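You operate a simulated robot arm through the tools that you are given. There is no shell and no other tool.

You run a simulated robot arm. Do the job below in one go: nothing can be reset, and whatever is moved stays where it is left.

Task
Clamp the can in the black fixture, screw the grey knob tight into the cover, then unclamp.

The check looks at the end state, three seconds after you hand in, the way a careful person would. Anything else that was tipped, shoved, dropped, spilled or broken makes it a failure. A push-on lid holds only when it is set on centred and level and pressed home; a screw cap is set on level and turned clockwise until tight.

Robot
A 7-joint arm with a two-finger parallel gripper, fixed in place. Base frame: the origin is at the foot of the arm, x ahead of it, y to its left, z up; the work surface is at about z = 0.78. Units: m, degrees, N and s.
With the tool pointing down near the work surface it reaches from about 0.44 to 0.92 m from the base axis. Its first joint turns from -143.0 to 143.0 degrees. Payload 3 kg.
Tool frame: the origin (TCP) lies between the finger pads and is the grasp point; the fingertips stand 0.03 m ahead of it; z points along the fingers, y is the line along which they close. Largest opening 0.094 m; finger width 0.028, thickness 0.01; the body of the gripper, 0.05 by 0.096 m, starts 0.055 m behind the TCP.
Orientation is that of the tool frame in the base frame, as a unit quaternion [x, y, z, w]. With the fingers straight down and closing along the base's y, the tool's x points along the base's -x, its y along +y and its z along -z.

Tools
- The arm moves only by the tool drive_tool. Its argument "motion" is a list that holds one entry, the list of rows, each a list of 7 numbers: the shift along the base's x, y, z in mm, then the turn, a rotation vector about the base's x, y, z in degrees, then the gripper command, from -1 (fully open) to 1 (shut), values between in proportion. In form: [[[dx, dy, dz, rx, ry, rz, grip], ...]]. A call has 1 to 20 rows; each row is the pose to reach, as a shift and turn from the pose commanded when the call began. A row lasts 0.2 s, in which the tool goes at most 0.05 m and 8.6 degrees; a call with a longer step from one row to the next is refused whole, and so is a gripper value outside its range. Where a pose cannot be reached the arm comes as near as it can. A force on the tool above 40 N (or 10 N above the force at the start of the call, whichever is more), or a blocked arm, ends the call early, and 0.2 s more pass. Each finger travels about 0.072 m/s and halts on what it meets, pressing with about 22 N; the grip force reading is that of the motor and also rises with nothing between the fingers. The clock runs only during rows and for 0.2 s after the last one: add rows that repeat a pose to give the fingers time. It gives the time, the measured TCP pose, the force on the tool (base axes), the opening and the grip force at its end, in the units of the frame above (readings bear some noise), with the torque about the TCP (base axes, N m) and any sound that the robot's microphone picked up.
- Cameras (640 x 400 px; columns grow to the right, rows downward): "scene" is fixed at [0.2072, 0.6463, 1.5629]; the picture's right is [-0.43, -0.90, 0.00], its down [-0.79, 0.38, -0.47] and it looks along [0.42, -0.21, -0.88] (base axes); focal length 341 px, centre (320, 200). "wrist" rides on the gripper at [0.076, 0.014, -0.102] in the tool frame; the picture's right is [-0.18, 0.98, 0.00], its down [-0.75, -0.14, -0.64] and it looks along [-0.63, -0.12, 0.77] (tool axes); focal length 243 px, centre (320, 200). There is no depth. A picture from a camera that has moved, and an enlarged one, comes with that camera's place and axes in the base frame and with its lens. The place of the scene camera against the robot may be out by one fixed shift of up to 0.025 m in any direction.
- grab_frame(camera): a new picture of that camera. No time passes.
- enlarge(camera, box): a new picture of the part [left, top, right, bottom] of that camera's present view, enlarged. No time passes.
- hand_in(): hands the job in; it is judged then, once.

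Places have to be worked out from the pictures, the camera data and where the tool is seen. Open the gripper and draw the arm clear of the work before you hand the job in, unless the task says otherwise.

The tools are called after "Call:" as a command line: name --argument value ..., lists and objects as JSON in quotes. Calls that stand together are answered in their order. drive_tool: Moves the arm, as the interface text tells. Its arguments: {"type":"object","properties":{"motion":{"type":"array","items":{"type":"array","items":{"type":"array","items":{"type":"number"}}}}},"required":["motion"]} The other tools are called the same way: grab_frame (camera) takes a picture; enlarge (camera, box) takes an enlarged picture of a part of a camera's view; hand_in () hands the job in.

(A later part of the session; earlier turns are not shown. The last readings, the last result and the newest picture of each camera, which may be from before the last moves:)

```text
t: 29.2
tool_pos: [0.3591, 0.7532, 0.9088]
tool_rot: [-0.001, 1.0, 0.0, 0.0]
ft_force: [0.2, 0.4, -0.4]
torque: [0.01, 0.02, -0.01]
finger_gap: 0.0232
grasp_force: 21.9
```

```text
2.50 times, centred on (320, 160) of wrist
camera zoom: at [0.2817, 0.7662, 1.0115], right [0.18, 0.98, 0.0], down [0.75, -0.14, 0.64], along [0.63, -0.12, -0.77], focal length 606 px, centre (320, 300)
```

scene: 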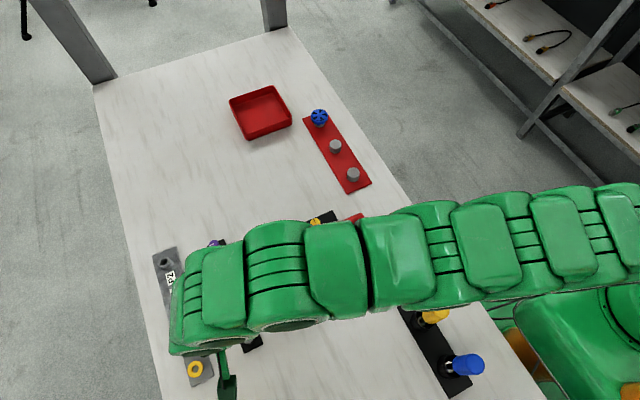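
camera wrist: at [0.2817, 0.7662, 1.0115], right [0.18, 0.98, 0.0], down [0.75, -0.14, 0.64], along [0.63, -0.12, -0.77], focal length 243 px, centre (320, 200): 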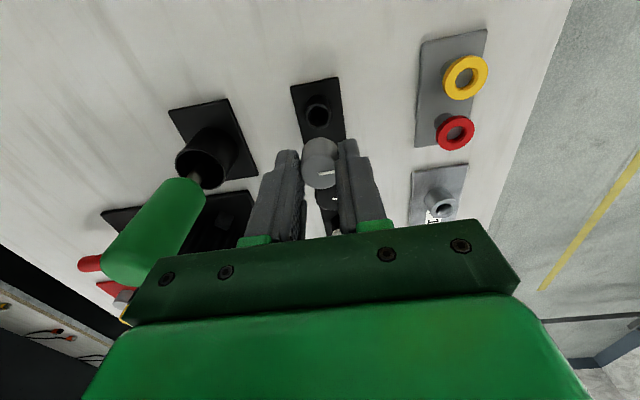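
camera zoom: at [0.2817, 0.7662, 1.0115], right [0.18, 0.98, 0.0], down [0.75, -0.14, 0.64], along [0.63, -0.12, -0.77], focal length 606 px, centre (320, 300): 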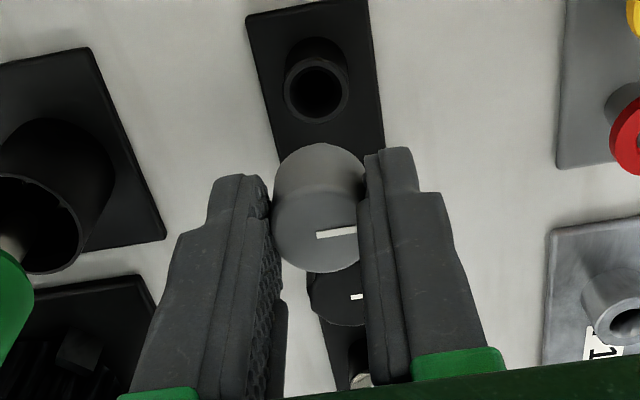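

The knob came out cleanly and its axis is on the TCP to within about 0.5 mm. I carry it high, clear of the green lever, to above the boss at about (0.501, 0.582) and look down to locate the boss precisely.

Call:
drive_tool --motion '[[[0, 0, 40, 0, 0, 0, 1], [0, 0, 80, 0, 0, 0, 1], [0, 0, 120, 0, 0, 0, 1], [5, -5, 150, 0, 0, 0, 1], [30, -30, 150, 0, 0, 0, 1], [55, -60, 150, 0, 0, 0, 1], [80, -90, 150, 0, 0, 0, 1], [105, -120, 150, 0, 0, 0, 1], [128, -150, 150, 0, 0, 0, 1], [143, -170, 135, 0, 0, 0, 1], [143, -170, 110, 0, 0, 0, 1], [143, -170, 91, 0, 0, 0, 1], [143, -170, 91, 0, 0, 0, 1]]]'

Call:
grab_frame --camera "wrist"

Call:
enlarge --camera "wrist" --box '[260, 60, 380, 180]'

```text
t: 32.0
tool_pos: [0.5028, 0.5807, 0.9987]
tool_rot: [-0.001, 1.0, -0.001, 0.0]
ft_force: [0.1, 0.8, 0.5]
torque: [-0.01, 0.02, 0.01]
finger_gap: 0.0233
grasp_force: 22.1
```

```text
taken
camera wrist: at [0.426, 0.5955, 1.1022], right [0.18, 0.98, 0.0], down [0.75, -0.14, 0.64], along [0.63, -0.12, -0.77], focal length 243 px, centre (320, 200)
```

wrist: 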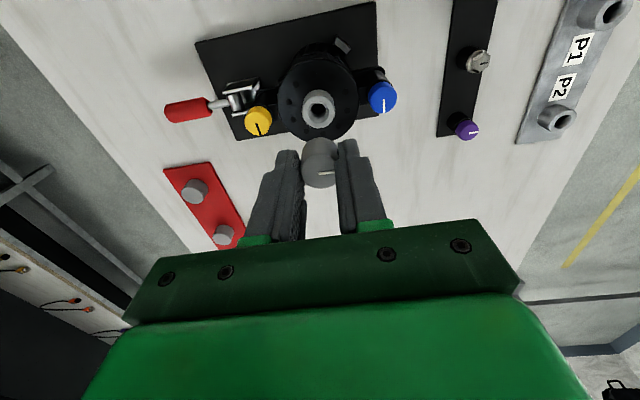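

```text
3.33 times, centred on (320, 120) of wrist
camera zoom: at [0.426, 0.5955, 1.1022], right [0.18, 0.98, 0.0], down [0.75, -0.14, 0.64], along [0.63, -0.12, -0.77], focal length 809 px, centre (320, 467)
```

zoom: 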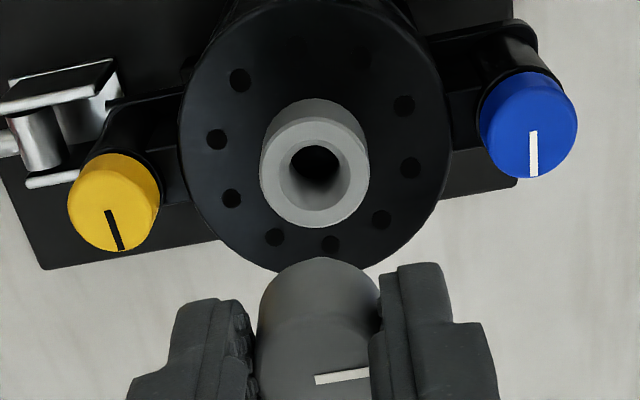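

The boss axis measures about (0.502, 0.580) with its top at z ≈ 0.889, nearly under the knob. I rotate +90° in place, which gives room for clockwise turning and a second viewpoint to refine x.

Call:
drive_tool --motion '[[[0, 0, 0, 0, 0, 8, 1], [0, 0, 0, 0, 0, 16, 1], [0, 0, 0, 0, 0, 24, 1], [0, 0, 0, 0, 0, 32, 1], [0, 0, 0, 0, 0, 40, 1], [0, 0, 0, 0, 0, 48, 1], [0, 0, 0, 0, 0, 56, 1], [0, 0, 0, 0, 0, 64, 1], [0, 0, 0, 0, 0, 72, 1], [0, 0, 0, 0, 0, 80, 1], [0, 0, 0, 0, 0, 88, 1], [0, 0, 0, 0, 0, 90, 1], [0, 0, 0, 0, 0, 90, 1]]]'

Call:
grab_frame --camera "wrist"

Call:
enlarge --camera "wrist" --box '[260, 60, 380, 180]'

Call:
grab_frame --camera "scene"

```text
t: 34.8
tool_pos: [0.502, 0.5814, 0.9992]
tool_rot: [0.708, -0.706, 0.0, -0.001]
ft_force: [1.1, -0.8, -0.2]
torque: [-0.01, 0.03, 0.01]
finger_gap: 0.0234
grasp_force: 22.1
```

```text
taken
camera wrist: at [0.4866, 0.5054, 1.102], right [-0.98, 0.18, 0.0], down [0.14, 0.75, 0.64], along [0.12, 0.63, -0.77], focal length 243 px, centre (320, 200)
```

wrist: 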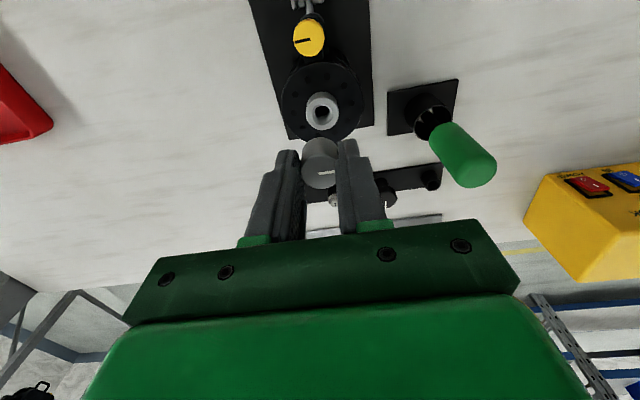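

```text
3.33 times, centred on (320, 120) of wrist
camera zoom: at [0.4866, 0.5054, 1.102], right [-0.98, 0.18, 0.0], down [0.14, 0.75, 0.64], along [0.12, 0.63, -0.77], focal length 809 px, centre (320, 467)
```

zoom: 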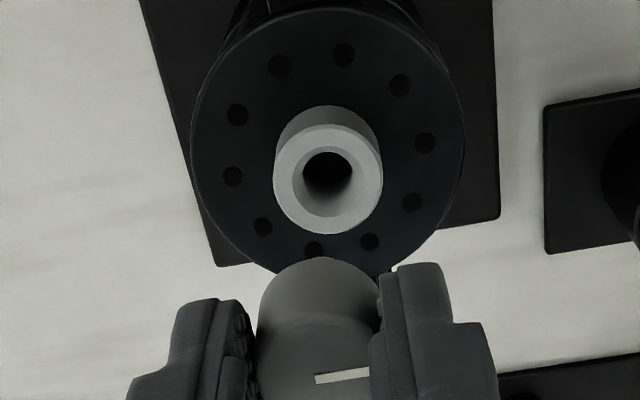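

```text
taken
```

scene: 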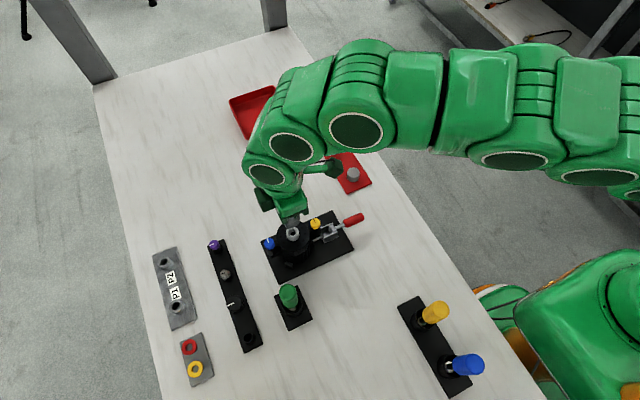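

With the hole centre as the reference, all views agree on a boss top centre of about (0.4985, 0.581, 0.897), some 3 mm in −x from the knob. I zoom in on the held knob to check how it sits in the fingers.

Call:
enlarge --camera "wrist" --box '[280, 130, 360, 210]'

Call:
enlarge --camera "scene" --box '[260, 190, 330, 250]'

```text
5.00 times, centred on (320, 170) of wrist
camera zoom: at [0.4866, 0.5054, 1.102], right [-0.98, 0.18, 0.0], down [0.14, 0.75, 0.64], along [0.12, 0.63, -0.77], focal length 1213 px, centre (320, 350)
```

zoom: 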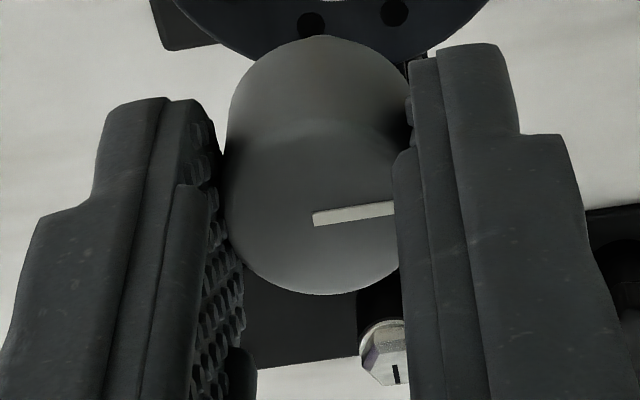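

```text
6.67 times, centred on (295, 220) of scene
camera zoom: at [0.2072, 0.6463, 1.5629], right [-0.43, -0.9, 0.0], down [-0.79, 0.38, -0.47], along [0.42, -0.21, -0.88], focal length 2272 px, centre (487, 67)
```

zoom: 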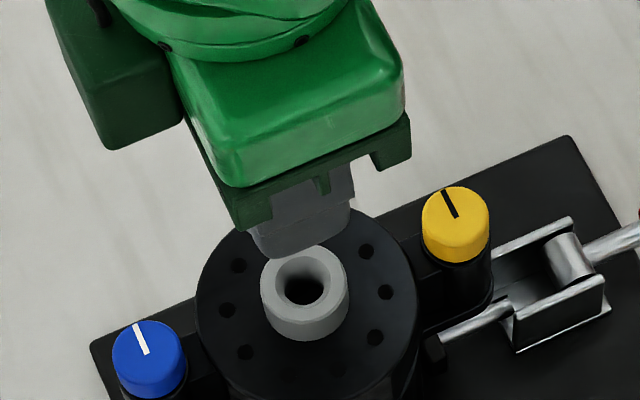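

The knob sits about 1 mm forward of the TCP in the fingers. For alignment I need to shift roughly (−3, −1.4) mm. I apply that and lower to TCP z ≈ 0.965, where the stem should still be just above the boss, then check again.

Call:
drive_tool --motion '[[[-3, -1.4, 0, 0, 0, 0, 1], [-3, -1.4, -12, 0, 0, 0, 1], [-3, -1.4, -24, 0, 0, 0, 1], [-3, -1.4, -30, 0, 0, 0, 1], [-3, -1.4, -30, 0, 0, 0, 1]]]'

Call:
enlarge --camera "wrist" --box '[270, 80, 370, 200]'

Call:
enlarge --camera "scene" --box '[260, 190, 330, 260]'

```text
t: 36.0
tool_pos: [0.4984, 0.5793, 0.9708]
tool_rot: [0.707, -0.707, 0.001, -0.001]
ft_force: [0.4, 0.1, 0.2]
torque: [-0.03, 0.0, -0.03]
finger_gap: 0.0236
grasp_force: 22.1
```

```text
3.33 times, centred on (320, 140) of wrist
camera zoom: at [0.4832, 0.5037, 1.0727], right [-0.98, 0.18, 0.0], down [0.14, 0.75, 0.64], along [0.12, 0.63, -0.77], focal length 809 px, centre (320, 400)
```

zoom: 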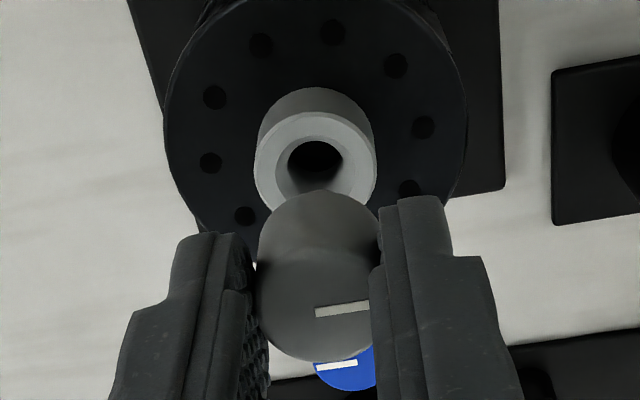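

```text
5.71 times, centred on (295, 225) of scene
camera zoom: at [0.2072, 0.6463, 1.5629], right [-0.43, -0.9, 0.0], down [-0.79, 0.38, -0.47], along [0.42, -0.21, -0.88], focal length 1947 px, centre (463, 57)
```

zoom: 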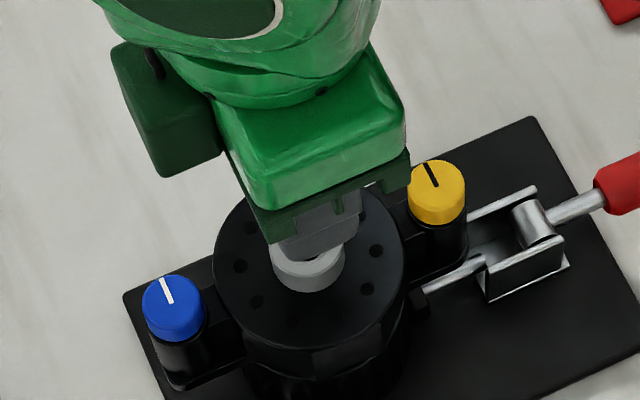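

Laterally the boss and knob now line up to within about 0.6 mm, and the forward check agrees to about 1 mm. I nudge +0.5 mm in x and descend in small steps while watching the vertical force.

Call:
drive_tool --motion '[[[0.5, 0, 0, 0, 0, 0, 1], [0.5, 0, -3, 0, 0, 0, 1], [0.5, 0, -6, 0, 0, 0, 1], [0.5, 0, -9, 0, 0, 0, 1], [0.5, 0, -12, 0, 0, 0, 1]]]'

Call:
enlarge --camera "wrist" --box '[270, 80, 370, 200]'

```text
t: 37.2
tool_pos: [0.4987, 0.5785, 0.9583]
tool_rot: [0.708, -0.706, 0.0, -0.001]
ft_force: [0.2, -0.1, 0.1]
torque: [0.02, -0.01, 0.0]
finger_gap: 0.0233
grasp_force: 21.8
```

```text
3.33 times, centred on (320, 140) of wrist
camera zoom: at [0.4842, 0.5033, 1.0604], right [-0.98, 0.18, 0.0], down [0.14, 0.75, 0.64], along [0.12, 0.63, -0.77], focal length 809 px, centre (320, 400)
```

zoom: 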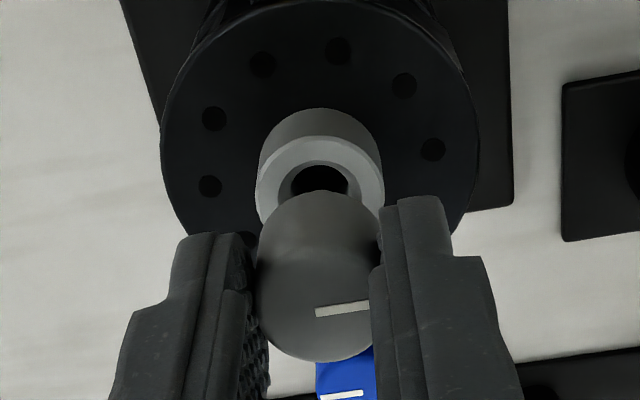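

Still no contact, and alignment is within about 0.5 mm. I continue down in 2 mm steps.

Call:
drive_tool --motion '[[[-0.2, 0.3, -2, 0, 0, 0, 1], [-0.2, 0.3, -4, 0, 0, 0, 1], [-0.2, 0.3, -6, 0, 0, 0, 1], [-0.2, 0.3, -8, 0, 0, 0, 1], [-0.2, 0.3, -10, 0, 0, 0, 1]]]'

Call:
enlarge --camera "wrist" --box '[270, 80, 370, 200]'

```text
t: 38.4
tool_pos: [0.5002, 0.5795, 0.947]
tool_rot: [0.708, -0.706, 0.0, 0.0]
ft_force: [1.4, -4.5, 1.1]
torque: [-0.25, -0.03, 0.0]
finger_gap: 0.0232
grasp_force: 21.8
```

```text
3.33 times, centred on (320, 140) of wrist
camera zoom: at [0.4842, 0.5038, 1.0504], right [-0.98, 0.18, 0.0], down [0.14, 0.75, 0.64], along [0.12, 0.63, -0.77], focal length 809 px, centre (320, 400)
```

zoom: 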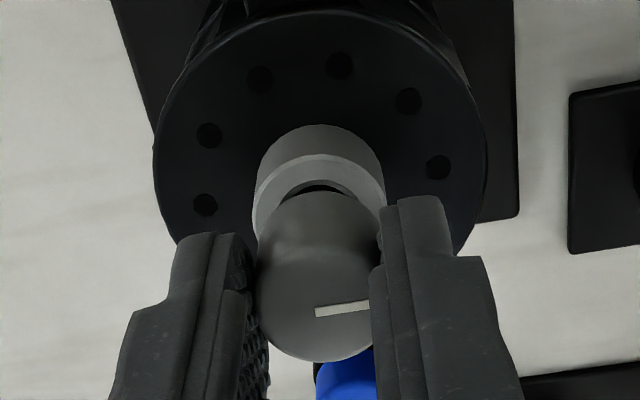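

The stem tip has touched the chamfer, pushing −4.5 N in y with contact about 50 mm below the TCP, so I am slightly too far in +y. I shift −1 mm in y and ease down further.

Call:
drive_tool --motion '[[[0, -0.6, 0, 0, 0, 0, 1], [0, -1, 0, 0, 0, 0, 1], [0, -1, -1, 0, 0, 0, 1], [0, -1, -2, 0, 0, 0, 1]]]'

```text
t: 39.4
tool_pos: [0.4997, 0.5802, 0.9469]
tool_rot: [0.708, -0.707, 0.0, 0.0]
ft_force: [0.0, 0.5, -0.9]
torque: [-0.01, -0.01, 0.0]
finger_gap: 0.0233
grasp_force: 21.7
```

Forces are back to zero, so the stem is centred. I continue down in 1 mm steps.

Call:
drive_tool --motion '[[[0, 0, -1, 0, 0, 0, 1], [0, 0, -2, 0, 0, 0, 1], [0, 0, -3, 0, 0, 0, 1], [0, 0, -4, 0, 0, 0, 1]]]'

```text
t: 40.4
tool_pos: [0.4991, 0.5795, 0.9423]
tool_rot: [0.707, -0.707, 0.0, -0.001]
ft_force: [4.4, -5.0, 13.4]
torque: [-0.14, -0.08, -0.03]
finger_gap: 0.0235
grasp_force: 22.3
```

There is now 13 N upward plus a side force of (+4.4, −5), so the stem is resting on one side of the chamfer. I back off 1 mm, shift (+0.6, −0.7) mm and press lightly again.

Call:
drive_tool --motion '[[[0.3, -0.4, 1, 0, 0, 0, 1], [0.6, -0.7, 1, 0, 0, 0, 1], [0.6, -0.7, 0, 0, 0, 0, 1], [0.6, -0.7, 0, 0, 0, 0, 1]]]'

Call:
enlarge --camera "wrist" --box '[270, 80, 370, 200]'

```text
t: 41.4
tool_pos: [0.5003, 0.5787, 0.941]
tool_rot: [0.708, -0.706, 0.001, -0.001]
ft_force: [4.0, 6.6, 8.1]
torque: [0.3, -0.21, -0.02]
finger_gap: 0.0231
grasp_force: 22.3
```

```text
3.33 times, centred on (320, 140) of wrist
camera zoom: at [0.4841, 0.5029, 1.0447], right [-0.98, 0.18, 0.0], down [0.14, 0.75, 0.64], along [0.12, 0.63, -0.77], focal length 809 px, centre (320, 400)
```

zoom: 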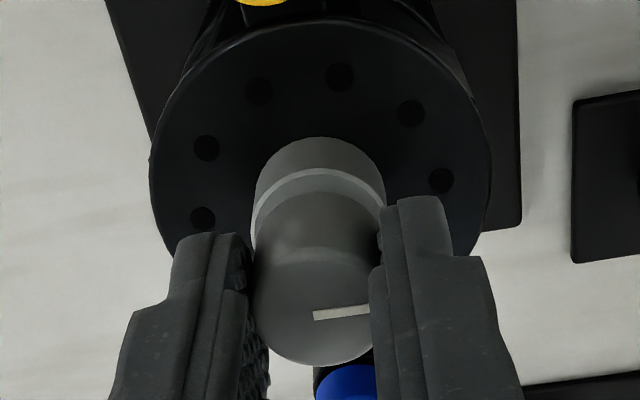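

The side force in y flipped to +6.6 N, so the ideal is about 0.4 mm back. x still wants about +0.5 mm. I correct and re-read before turning.

Call:
drive_tool --motion '[[[0.3, 0.2, 0, 0, 0, 0, 1], [0.5, 0.4, 0, 0, 0, 0, 1], [0.5, 0.4, 0, 0, 0, 0, 1]]]'

```text
t: 42.2
tool_pos: [0.4993, 0.5795, 0.9412]
tool_rot: [0.707, -0.707, 0.0, 0.0]
ft_force: [-2.4, 1.2, 5.0]
torque: [0.09, 0.08, 0.01]
finger_gap: 0.0228
grasp_force: 22.2
```

Forces are now small and balanced, with the stem seated at the thread mouth. I start turning clockwise, 40° with slight downward feed, and watch forces.

Call:
drive_tool --motion '[[[-0.2, 0, -0.1, 0, 0, -8, 1], [-0.2, 0, -0.2, 0, 0, -16, 1], [-0.2, 0, -0.3, 0, 0, -24, 1], [-0.2, 0, -0.4, 0, 0, -32, 1], [-0.2, 0, -0.5, 0, 0, -40, 1]]]'

Call:
enlarge --camera "wrist" --box '[270, 80, 370, 200]'

```text
t: 43.4
tool_pos: [0.4995, 0.5781, 0.9422]
tool_rot: [-0.423, 0.906, -0.001, 0.0]
ft_force: [-13.3, -1.7, 1.4]
torque: [-0.02, 0.49, 0.03]
finger_gap: 0.0231
grasp_force: 22.1
```

```text
3.33 times, centred on (320, 140) of wrist
camera zoom: at [0.4387, 0.5303, 1.0441], right [-0.63, 0.77, 0.0], down [0.59, 0.49, 0.64], along [0.5, 0.41, -0.77], focal length 809 px, centre (320, 400)
```

zoom: 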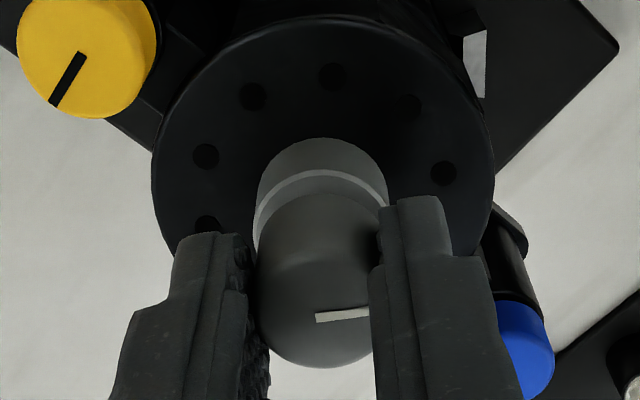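

The pointer stays fixed in the fingers, so the knob turns with the hand. The −13 N in x matches a knob offset of about 1.1 mm from the rotation axis. I correct for it here, then keep turning along a path that rotates about the knob's own axis.

Call:
drive_tool --motion '[[[-0.4, 0, 0, 0, 0, 0, 1], [-0.8, 0.1, 0, 0, 0, 0, 1], [-0.8, 0.1, 0, 0, 0, 0, 1]]]'

Call:
drive_tool --motion '[[[-0.1, 0.1, -0.1, 0, 0, -8, 1], [-0.2, 0.3, -0.2, 0, 0, -16, 1], [-0.3, 0.4, -0.3, 0, 0, -24, 1], [-0.35, 0.6, -0.4, 0, 0, -32, 1], [-0.4, 0.8, -0.5, 0, 0, -40, 1]]]'

```text
t: 44.2
tool_pos: [0.4995, 0.5793, 0.9413]
tool_rot: [-0.424, 0.906, -0.002, 0.0]
ft_force: [-6.7, 1.0, 1.1]
torque: [0.14, 0.28, 0.02]
finger_gap: 0.0231
grasp_force: 22.5
```

```text
t: 45.4
tool_pos: [0.4983, 0.5802, 0.9406]
tool_rot: [-0.087, 0.996, 0.0, 0.001]
ft_force: [-2.8, 1.8, 2.6]
torque: [0.08, 0.1, 0.03]
finger_gap: 0.0235
grasp_force: 22.2
```

Forces stay small after 80° of clockwise turning. I continue another 80° along the compensated arc.

Call:
drive_tool --motion '[[[-0.15, 0.3, -0.1, 0, 0, -8, 1], [-0.15, 0.5, -0.2, 0, 0, -16, 1], [-0.1, 0.65, -0.3, 0, 0, -24, 1], [-0.05, 0.8, -0.4, 0, 0, -32, 1], [0, 0.9, -0.5, 0, 0, -40, 1], [0.1, 1.05, -0.6, 0, 0, -48, 1], [0.2, 1.15, -0.7, 0, 0, -56, 1], [0.35, 1.25, -0.8, 0, 0, -64, 1], [0.5, 1.35, -0.9, 0, 0, -72, 1], [0.6, 1.4, -1.0, 0, 0, -80, 1]]]'

Call:
grab_frame --camera "wrist"

Call:
enlarge --camera "wrist" --box '[270, 80, 370, 200]'

```text
t: 47.6
tool_pos: [0.4986, 0.5813, 0.9405]
tool_rot: [0.573, 0.82, -0.001, 0.0]
ft_force: [1.3, -2.3, 1.0]
torque: [-0.11, -0.05, 0.03]
finger_gap: 0.0233
grasp_force: 21.8
```

```text
taken
camera wrist: at [0.4858, 0.6579, 1.0424], right [0.99, 0.16, 0.0], down [0.13, -0.76, 0.64], along [0.1, -0.63, -0.77], focal length 243 px, centre (320, 200)
```

wrist: 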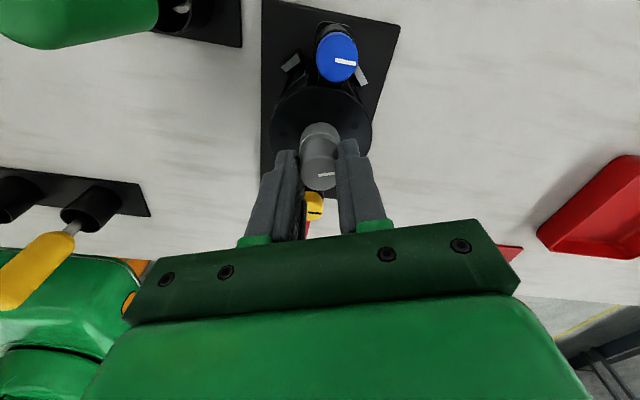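

```text
3.33 times, centred on (320, 140) of wrist
camera zoom: at [0.4858, 0.6579, 1.0424], right [0.99, 0.16, 0.0], down [0.13, -0.76, 0.64], along [0.1, -0.63, -0.77], focal length 809 px, centre (320, 400)
```

zoom: 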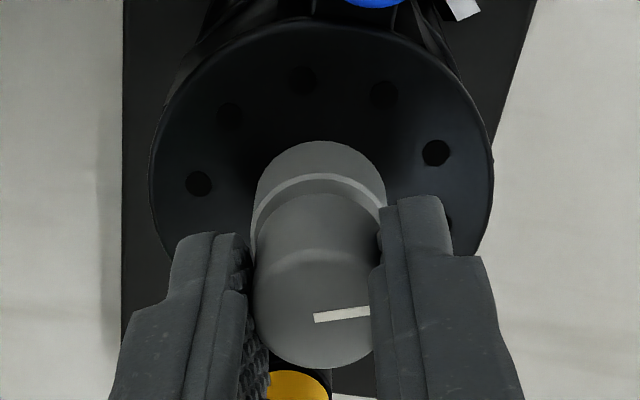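

That is 160° turned with low forces, and the knob is feeding down. I continue clockwise another 80°, watching for a wrist limit.

Call:
drive_tool --motion '[[[0.15, -0.1, -0.1, 0, 0, -8, 1], [0.3, -0.1, -0.2, 0, 0, -16, 1], [0.5, -0.1, -0.3, 0, 0, -24, 1], [0.65, -0.1, -0.4, 0, 0, -32, 1], [0.8, -0.15, -0.5, 0, 0, -40, 1], [1.0, -0.2, -0.6, 0, 0, -48, 1], [1.1, -0.3, -0.7, 0, 0, -56, 1], [1.25, -0.4, -0.8, 0, 0, -64, 1], [1.35, -0.5, -0.9, 0, 0, -72, 1], [1.45, -0.6, -1.0, 0, 0, -80, 1]]]'

Call:
enlarge --camera "wrist" --box '[270, 80, 370, 200]'

```text
t: 49.2
tool_pos: [0.4958, 0.574, 0.9305]
tool_rot: [0.873, 0.488, 0.006, -0.001]
ft_force: [5.3, -5.7, 15.1]
torque: [-0.07, -0.01, -0.06]
finger_gap: 0.0233
grasp_force: 22.5
out of reach, approached as far as the arm can: row 7
stopped in row 7: the force on the tool passed its limit at 85 N (the readings are from after the stop); the commanded pose is now the measured one
```

```text
3.33 times, centred on (320, 140) of wrist
camera zoom: at [0.5455, 0.6317, 1.0337], right [0.74, -0.67, 0.0], down [-0.52, -0.57, 0.63], along [-0.42, -0.47, -0.78], focal length 809 px, centre (320, 400)
```

zoom: 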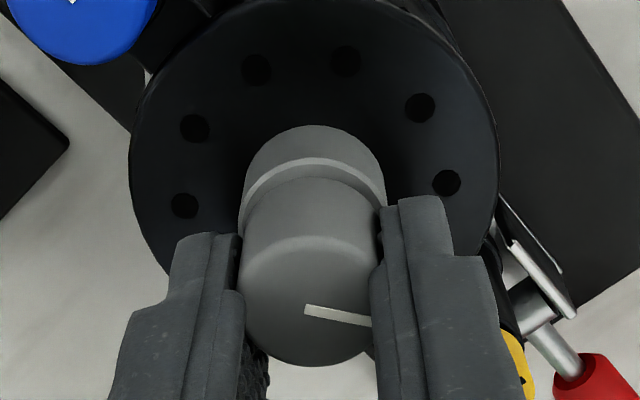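

The wrist hit its joint limit near −118° and the tool lurched, sliding along the knob with the stem still in the boss. I open the fingers in place, lift straight up and inspect.

Call:
drive_tool --motion '[[[0, 0, 0, 0, 0, 0, 0.4], [0, 0, 0, 0, 0, 0, 0], [0, 0, 0, 0, 0, 0, -0.1], [0, 0, 3, 0, 0, 0, -0.1], [0, 0, 10, 0, 0, 0, -0.1], [0, 0, 25, 0, 0, 0, -0.1], [0, 0, 45, 0, 0, 0, -0.1], [0, 0, 60, 0, 0, 0, -0.1]]]'

Call:
grab_frame --camera "wrist"

Call:
enlarge --camera "wrist" --box '[260, 60, 380, 180]'

Call:
enlarge --camera "scene" --box '[250, 190, 350, 270]'

```text
t: 51.0
tool_pos: [0.4958, 0.5754, 0.9917]
tool_rot: [0.871, 0.491, 0.008, -0.002]
ft_force: [0.3, 0.1, -0.3]
torque: [0.01, 0.02, 0.04]
finger_gap: 0.0517
grasp_force: 0.0
```

```text
taken
camera wrist: at [0.5449, 0.6331, 1.0952], right [0.74, -0.67, 0.0], down [-0.52, -0.58, 0.63], along [-0.42, -0.47, -0.78], focal length 243 px, centre (320, 200)
```

wrist: 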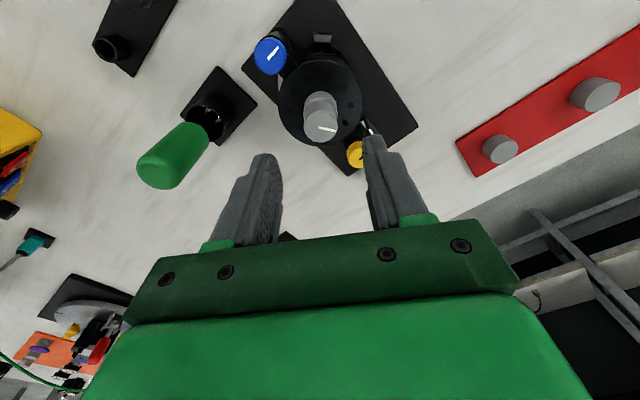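

```text
3.33 times, centred on (320, 120) of wrist
camera zoom: at [0.5449, 0.6331, 1.0952], right [0.74, -0.67, 0.0], down [-0.52, -0.58, 0.63], along [-0.42, -0.47, -0.78], focal length 809 px, centre (320, 467)
```

zoom: 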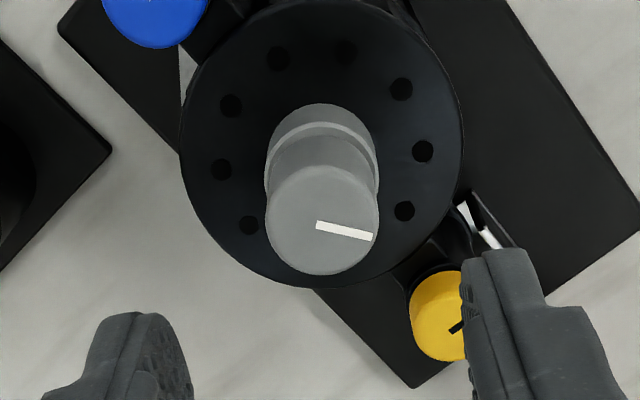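

```text
5.00 times, centred on (300, 230) of scene
camera zoom: at [0.2072, 0.6463, 1.5629], right [-0.43, -0.9, 0.0], down [-0.79, 0.38, -0.47], along [0.42, -0.21, -0.88], focal length 1704 px, centre (420, 50)
```

zoom: 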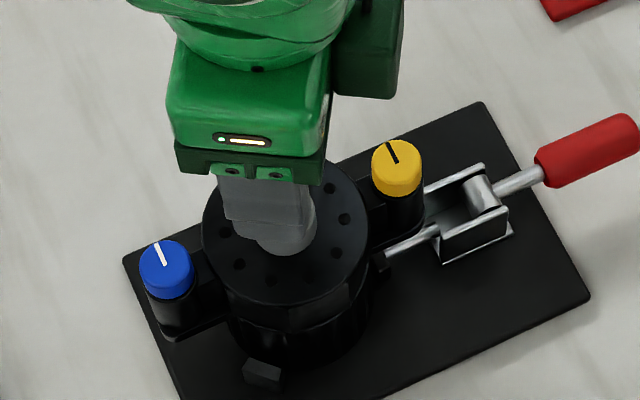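

The knob stands upright in the boss and the clamp is still shut. I level the tool, centre it over the knob at about (0.4993, 0.5804), and then rotate back counter-clockwise in free air for the next stroke.

Call:
drive_tool --motion '[[[2, 3, 0, -0.6, 0.7, 0, -0.1], [3.5, 5, 0, -0.6, 0.7, 0, -0.1], [3.5, 5, 0, -0.6, 0.7, 0, -0.1]]]'

Call:
drive_tool --motion '[[[0, 0, 0, 0, 0, 8.5, -0.1], [0, 0, 0, 0, 0, 17, -0.1], [0, 0, 0, 0, 0, 25.5, -0.1], [0, 0, 0, 0, 0, 34, -0.1], [0, 0, 0, 0, 0, 42.5, -0.1], [0, 0, 0, 0, 0, 51, -0.1], [0, 0, 0, 0, 0, 59.5, -0.1], [0, 0, 0, 0, 0, 68, -0.1], [0, 0, 0, 0, 0, 76.5, -0.1], [0, 0, 0, 0, 0, 85, -0.1], [0, 0, 0, 0, 0, 93.5, -0.1], [0, 0, 0, 0, 0, 102, -0.1], [0, 0, 0, 0, 0, 110.5, -0.1], [0, 0, 0, 0, 0, 119, -0.1], [0, 0, 0, 0, 0, 121, -0.1], [0, 0, 0, 0, 0, 121, -0.1]]]'

Call:
grab_frame --camera "wrist"

Call:
enlarge --camera "wrist" --box '[260, 60, 380, 180]'

```text
t: 51.8
tool_pos: [0.4969, 0.5779, 0.9899]
tool_rot: [0.87, 0.492, -0.002, -0.001]
ft_force: [-0.2, 0.4, 0.2]
torque: [-0.01, -0.01, 0.02]
finger_gap: 0.0516
grasp_force: 0.1
```

```text
t: 55.2
tool_pos: [0.4979, 0.581, 0.9899]
tool_rot: [0.004, 1.0, 0.0, 0.001]
ft_force: [-0.6, -0.4, -0.7]
torque: [0.0, -0.02, 0.01]
finger_gap: 0.0515
grasp_force: 0.1
```

```text
taken
camera wrist: at [0.4213, 0.5953, 1.0917], right [0.19, 0.98, 0.0], down [0.75, -0.15, 0.64], along [0.63, -0.12, -0.76], focal length 243 px, centre (320, 200)
```

wrist: 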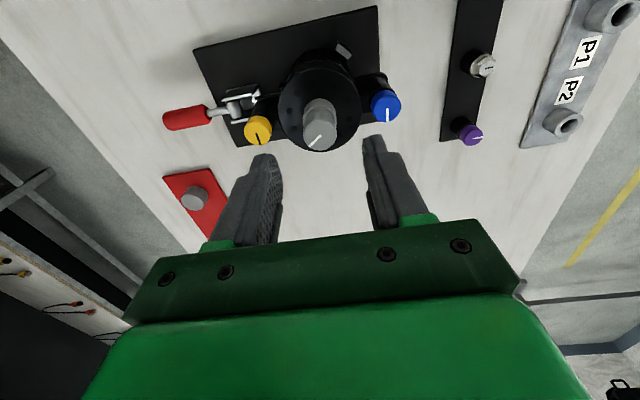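

```text
3.33 times, centred on (320, 120) of wrist
camera zoom: at [0.4213, 0.5953, 1.0917], right [0.19, 0.98, 0.0], down [0.75, -0.15, 0.64], along [0.63, -0.12, -0.76], focal length 809 px, centre (320, 467)
```

zoom: 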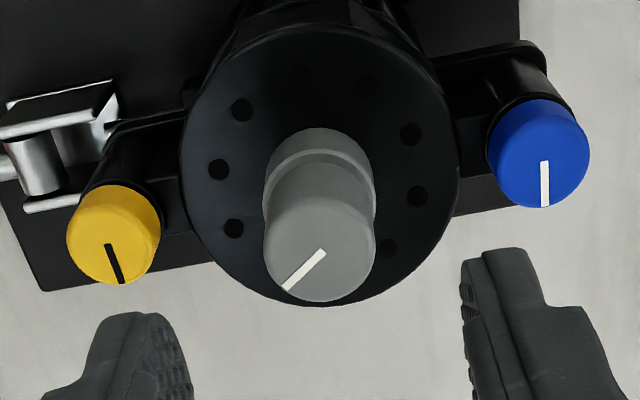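

The knob sits laterally centred under the hand, with its axis about 1.4 mm in +x from the TCP. I apply that shift and rotate counter-clockwise as far as the wrist allows, to get a long clockwise stroke.

Call:
drive_tool --motion '[[[1.4, 0, 0, 0, 0, 8.5, -0.1], [1.4, 0, 0, 0, 0, 17, -0.1], [1.4, 0, 0, 0, 0, 25.5, -0.1], [1.4, 0, 0, 0, 0, 34, -0.1], [1.4, 0, 0, 0, 0, 42.5, -0.1], [1.4, 0, 0, 0, 0, 51, -0.1], [1.4, 0, 0, 0, 0, 59.5, -0.1], [1.4, 0, 0, 0, 0, 68, -0.1], [1.4, 0, 0, 0, 0, 76.5, -0.1], [1.4, 0, 0, 0, 0, 85, -0.1], [1.4, 0, 0, 0, 0, 93.5, -0.1], [1.4, 0, 0, 0, 0, 102, -0.1], [1.4, 0, 0, 0, 0, 110.5, -0.1], [1.4, 0, 0, 0, 0, 119, -0.1], [1.4, 0, 0, 0, 0, 127.5, -0.1], [1.4, 0, 0, 0, 0, 136, -0.1], [1.4, 0, 0, 0, 0, 144.5, -0.1], [1.4, 0, 0, 0, 0, 150, -0.1], [1.4, 0, 0, 0, 0, 150, -0.1]]]'

Call:
enlarge --camera "wrist" --box '[260, 60, 380, 180]'

Call:
grab_frame --camera "scene"

```text
t: 59.2
tool_pos: [0.5003, 0.5813, 0.9899]
tool_rot: [0.965, -0.262, -0.002, -0.001]
ft_force: [0.2, -0.1, -0.3]
torque: [-0.01, 0.0, 0.03]
finger_gap: 0.0515
grasp_force: 0.1
```

```text
3.33 times, centred on (320, 120) of wrist
camera zoom: at [0.558, 0.5302, 1.092], right [-0.66, -0.76, 0.0], down [-0.58, 0.5, 0.64], along [-0.49, 0.42, -0.76], focal length 809 px, centre (320, 467)
```

zoom: 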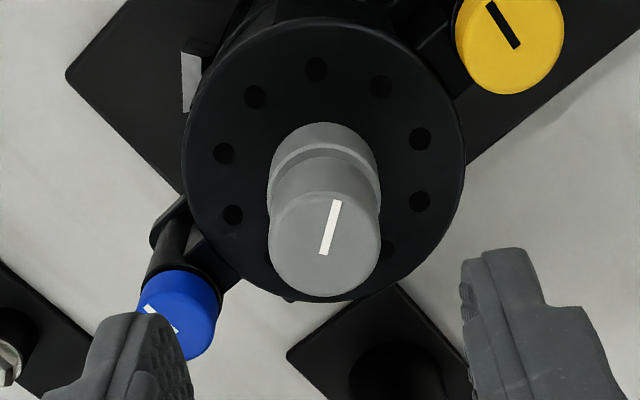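

```text
taken
```

scene: 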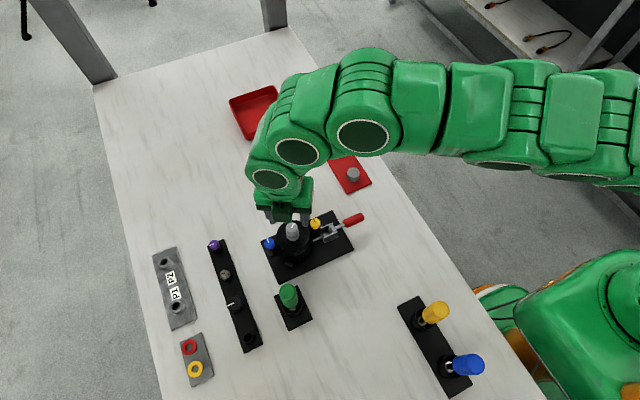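

The wrist reached +150° cleanly. Combining both views, the knob axis is about (−0.8, −0.1) mm from the TCP. I correct, narrow the opening to clear the blue post, lower to TCP z ≈ 0.935 and check.

Call:
drive_tool --motion '[[[-0.8, -0.1, -5, 0, 0, 0, 0.2], [-0.8, -0.1, -20, 0, 0, 0, 0.25], [-0.8, -0.1, -35, 0, 0, 0, 0.25], [-0.8, -0.1, -45, 0, 0, 0, 0.25], [-0.8, -0.1, -54, 0, 0, 0, 0.25], [-0.8, -0.1, -54, 0, 0, 0, 0.25]]]'

Call:
grab_frame --camera "wrist"

Call:
enlarge --camera "wrist" --box '[270, 100, 370, 220]'

Call:
enlarge --camera "scene" --box '[250, 190, 350, 270]'

```text
t: 60.6
tool_pos: [0.4992, 0.5813, 0.936]
tool_rot: [0.965, -0.262, -0.002, 0.0]
ft_force: [-0.7, 0.7, -0.2]
torque: [-0.04, 0.02, -0.04]
finger_gap: 0.0353
grasp_force: 0.1
```

```text
taken
camera wrist: at [0.5577, 0.5301, 1.0382], right [-0.66, -0.75, 0.0], down [-0.58, 0.5, 0.64], along [-0.49, 0.42, -0.76], focal length 243 px, centre (320, 200)
```

wrist: 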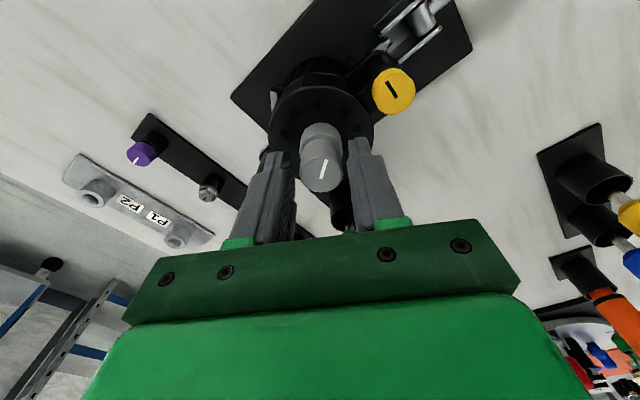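

```text
3.33 times, centred on (320, 160) of wrist
camera zoom: at [0.5577, 0.5301, 1.0382], right [-0.66, -0.75, 0.0], down [-0.58, 0.5, 0.64], along [-0.49, 0.42, -0.76], focal length 809 px, centre (320, 333)
```

zoom: 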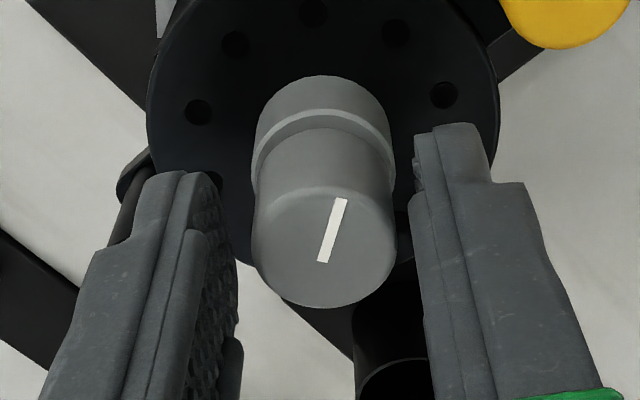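

```text
5.00 times, centred on (300, 230) of scene
camera zoom: at [0.2072, 0.6463, 1.5629], right [-0.43, -0.9, 0.0], down [-0.79, 0.38, -0.47], along [0.42, -0.21, -0.88], focal length 1704 px, centre (420, 50)
```

zoom: 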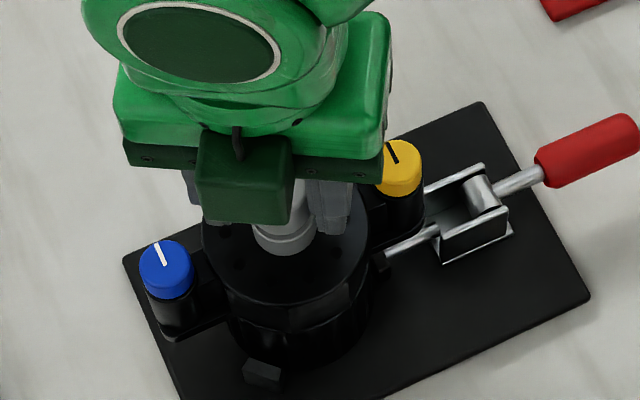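

The knob's top is at z ≈ 0.923 and centred within about 0.8 mm. I trim (−0.5, −0.5) mm and close on it.

Call:
drive_tool --motion '[[[-0.5, -0.5, 0, 0, 0, 0, 0.25], [-0.5, -0.5, 0, 0, 0, 0, 0.5], [-0.5, -0.5, 0, 0, 0, 0, 1], [-0.5, -0.5, 0, 0, 0, 0, 1], [-0.5, -0.5, 0, 0, 0, 0, 1]]]'

```text
t: 61.8
tool_pos: [0.4994, 0.5808, 0.9361]
tool_rot: [0.965, -0.262, -0.002, -0.001]
ft_force: [-0.6, 3.0, -0.3]
torque: [0.14, 0.01, 0.01]
finger_gap: 0.0232
grasp_force: 21.8
```

Gripped, with only a small side force. I turn 64° clockwise with no vertical feed, so the force will show whether the thread pulls the knob down.

Call:
drive_tool --motion '[[[0, 0.2, 0, 0, 0, -8, 1], [0, 0.2, 0, 0, 0, -16, 1], [0, 0.2, 0, 0, 0, -24, 1], [0, 0.2, 0, 0, 0, -32, 1], [0, 0.2, 0, 0, 0, -40, 1], [0, 0.2, 0, 0, 0, -48, 1], [0, 0.2, 0, 0, 0, -56, 1], [0, 0.2, 0, 0, 0, -64, 1]]]'

Call:
enlarge --camera "wrist" --box '[270, 100, 370, 220]'

```text
t: 63.6
tool_pos: [0.5002, 0.5792, 0.9354]
tool_rot: [-0.678, 0.735, 0.001, 0.002]
ft_force: [12.4, 15.7, -1.9]
torque: [0.53, -0.42, 0.02]
finger_gap: 0.0232
grasp_force: 21.9
```

```text
3.33 times, centred on (320, 160) of wrist
camera zoom: at [0.478, 0.5053, 1.0376], right [-0.97, 0.26, 0.0], down [0.2, 0.74, 0.64], along [0.17, 0.62, -0.76], focal length 809 px, centre (320, 333)
```

zoom: 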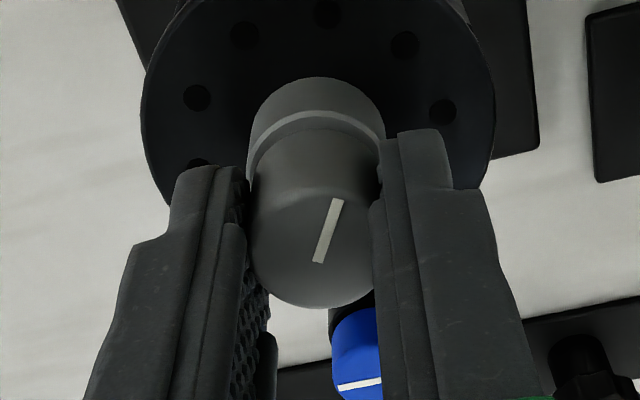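

The side force (12, 16) N shows the knob sits about 1 mm off the rotation axis, this time towards the camera. I correct by (+0.7, +0.9) mm first and read the forces.

Call:
drive_tool --motion '[[[0.4, 0.5, 0, 0, 0, 0, 1], [0.7, 0.9, 0, 0, 0, 0, 1], [0.7, 0.9, 0, 0, 0, 0, 1]]]'

```text
t: 64.4
tool_pos: [0.499, 0.5805, 0.9355]
tool_rot: [-0.679, 0.734, 0.002, 0.0]
ft_force: [-0.8, -4.2, -0.5]
torque: [-0.18, 0.03, 0.0]
finger_gap: 0.0236
grasp_force: 22.4
```

Forces are low again. I continue clockwise about 88°, compensating for the offset, with a light 0.3 mm feed.

Call:
drive_tool --motion '[[[0.12, -0.2, 0, 0, 0, -8, 1], [0.24, -0.24, -0.05, 0, 0, -16, 1], [0.35, -0.3, -0.1, 0, 0, -24, 1], [0.48, -0.37, -0.1, 0, 0, -32, 1], [0.58, -0.46, -0.15, 0, 0, -40, 1], [0.66, -0.56, -0.15, 0, 0, -48, 1], [0.74, -0.68, -0.2, 0, 0, -56, 1], [0.8, -0.8, -0.2, 0, 0, -64, 1], [0.82, -0.93, -0.25, 0, 0, -72, 1], [0.84, -1.07, -0.3, 0, 0, -80, 1], [0.84, -1.2, -0.3, 0, 0, -88, 1]]]'

Call:
enlarge --camera "wrist" --box '[270, 100, 370, 220]'

```text
t: 66.8
tool_pos: [0.5006, 0.5799, 0.9358]
tool_rot: [0.022, 1.0, 0.001, 0.002]
ft_force: [0.2, -1.1, -0.6]
torque: [-0.05, -0.02, 0.22]
finger_gap: 0.0229
grasp_force: 22.1
```

```text
3.33 times, centred on (320, 160) of wrist
camera zoom: at [0.4239, 0.5978, 1.0384], right [0.23, 0.97, 0.0], down [0.74, -0.18, 0.64], along [0.63, -0.15, -0.76], focal length 809 px, centre (320, 333)
```

zoom: 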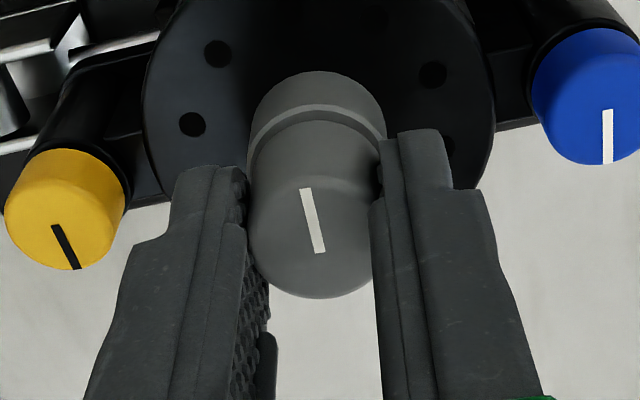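

Torque about z has risen to +0.22 N·m and the pointer has slipped in the fingers, so the knob is resisting. I turn a little further to confirm it is tight rather than briefly sticking.

Call:
drive_tool --motion '[[[0, -0.1, 0, 0, 0, -8, 1], [-0.05, -0.25, 0, 0, 0, -16, 1], [-0.1, -0.35, 0, 0, 0, -24, 1], [-0.2, -0.45, 0, 0, 0, -32, 1]]]'

Call:
enlarge --camera "wrist" --box '[270, 100, 370, 220]'

```text
t: 67.8
tool_pos: [0.5006, 0.5804, 0.9354]
tool_rot: [0.297, 0.955, 0.001, 0.002]
ft_force: [1.0, 2.7, 0.5]
torque: [0.08, 0.01, 0.19]
finger_gap: 0.023
grasp_force: 21.7
```

```text
3.33 times, centred on (320, 160) of wrist
camera zoom: at [0.4442, 0.6347, 1.0376], right [0.71, 0.71, 0.0], down [0.54, -0.54, 0.64], along [0.46, -0.46, -0.77], focal length 809 px, centre (320, 333)
```

zoom: 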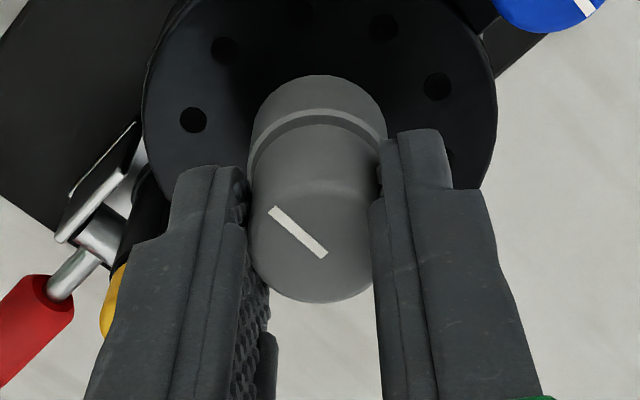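

The fingers now slip round a knob that stays put at a steady 0.2 N·m, so it is tight against something. Before letting go I check whether its shoulder is actually seated on the boss.

Call:
enlarge --camera "wrist" --box '[295, 125, 345, 165]'

Call:
enlarge --camera "scene" --box '[275, 215, 315, 250]'

```text
10.00 times, centred on (320, 145) of wrist
camera zoom: at [0.4442, 0.6347, 1.0376], right [0.71, 0.71, 0.0], down [0.54, -0.54, 0.64], along [0.46, -0.46, -0.77], focal length 2426 px, centre (320, 750)
```

zoom: 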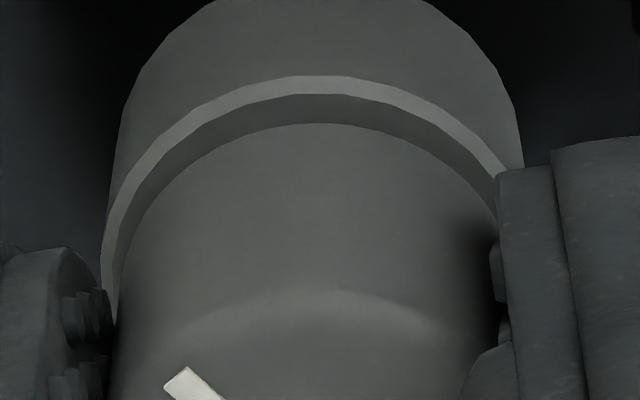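

```text
11.43 times, centred on (295, 232) of scene
camera zoom: at [0.2072, 0.6463, 1.5629], right [-0.43, -0.9, 0.0], down [-0.79, 0.38, -0.47], along [0.42, -0.21, -0.88], focal length 3894 px, centre (606, -171)
```

zoom: 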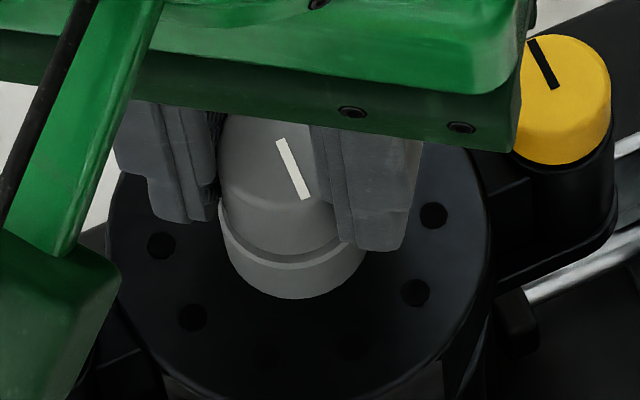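

The remaining gap looks like 1 mm or less, but I want to be sure it is seated. I open, lift clear, and get unobstructed views of the knob and boss joint.

Call:
drive_tool --motion '[[[0, 0, 0, 0, 0, 0, 0.4], [0, 0, 0, 0, 0, 0, 0.2], [0, 0, 0, 0, 0, 0, 0.2], [0, 0, 10, 0, 0, 0, 0.2], [0, 0, 30, 0, 0, 0, 0.2], [0, 0, 55, 0, 0, 0, 0], [-3, -45, 65, 0, 0, 8.5, -0.5], [-6, -90, 65, 0, 0, 17, -1], [-9, -110, 65, 0, 0, 25.5, -1], [-12, -110, 65, 0, 0, 34, -1], [-12, -110, 65, 0, 0, 42, -1], [-12, -110, 65, 0, 0, 50, -1], [-12, -110, 65, 0, 0, 58, -1], [-12, -110, 65, 0, 0, 66, -1], [-12, -110, 65, 0, 0, 74, -1], [-12, -110, 65, 0, 0, 82, -1], [-12, -110, 65, 0, 0, 90, -1], [-12, -110, 65, 0, 0, 98, -1], [-12, -110, 65, 0, 0, 106, -1], [-12, -110, 65, 0, 0, 114, -1]]]'

Call:
grab_frame --camera "wrist"

Call:
enlarge --camera "scene" --box '[275, 215, 315, 250]'

Call:
enlarge --camera "scene" --box '[250, 190, 370, 280]'

```text
t: 72.0
tool_pos: [0.4887, 0.4699, 1.0005]
tool_rot: [-0.641, 0.768, 0.001, 0.001]
ft_force: [0.6, 0.4, 0.5]
torque: [-0.01, 0.0, -0.03]
finger_gap: 0.0939
grasp_force: 0.1
```

```text
taken
camera wrist: at [0.459, 0.3968, 1.1025], right [-0.93, 0.36, 0.0], down [0.27, 0.71, 0.64], along [0.23, 0.6, -0.76], focal length 243 px, centre (320, 200)
```

wrist: 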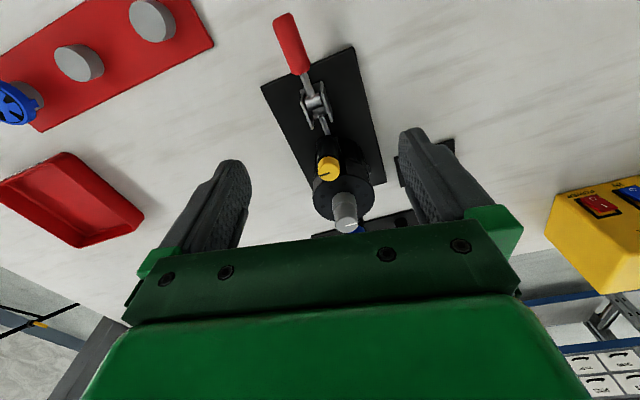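

```text
11.43 times, centred on (295, 232) of scene
camera zoom: at [0.2072, 0.6463, 1.5629], right [-0.43, -0.9, 0.0], down [-0.79, 0.38, -0.47], along [0.42, -0.21, -0.88], focal length 3894 px, centre (606, -171)
```

zoom: 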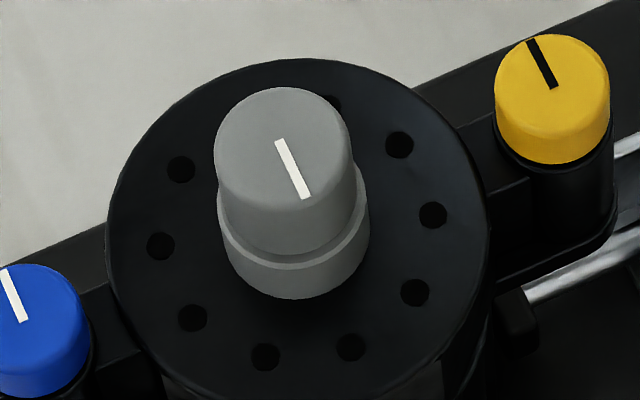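

```text
4.44 times, centred on (310, 235) of scene
camera zoom: at [0.2072, 0.6463, 1.5629], right [-0.43, -0.9, 0.0], down [-0.79, 0.38, -0.47], along [0.42, -0.21, -0.88], focal length 1514 px, centre (364, 44)
```

zoom: 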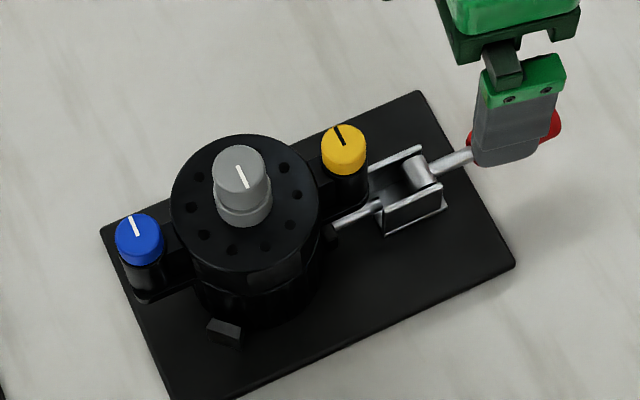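

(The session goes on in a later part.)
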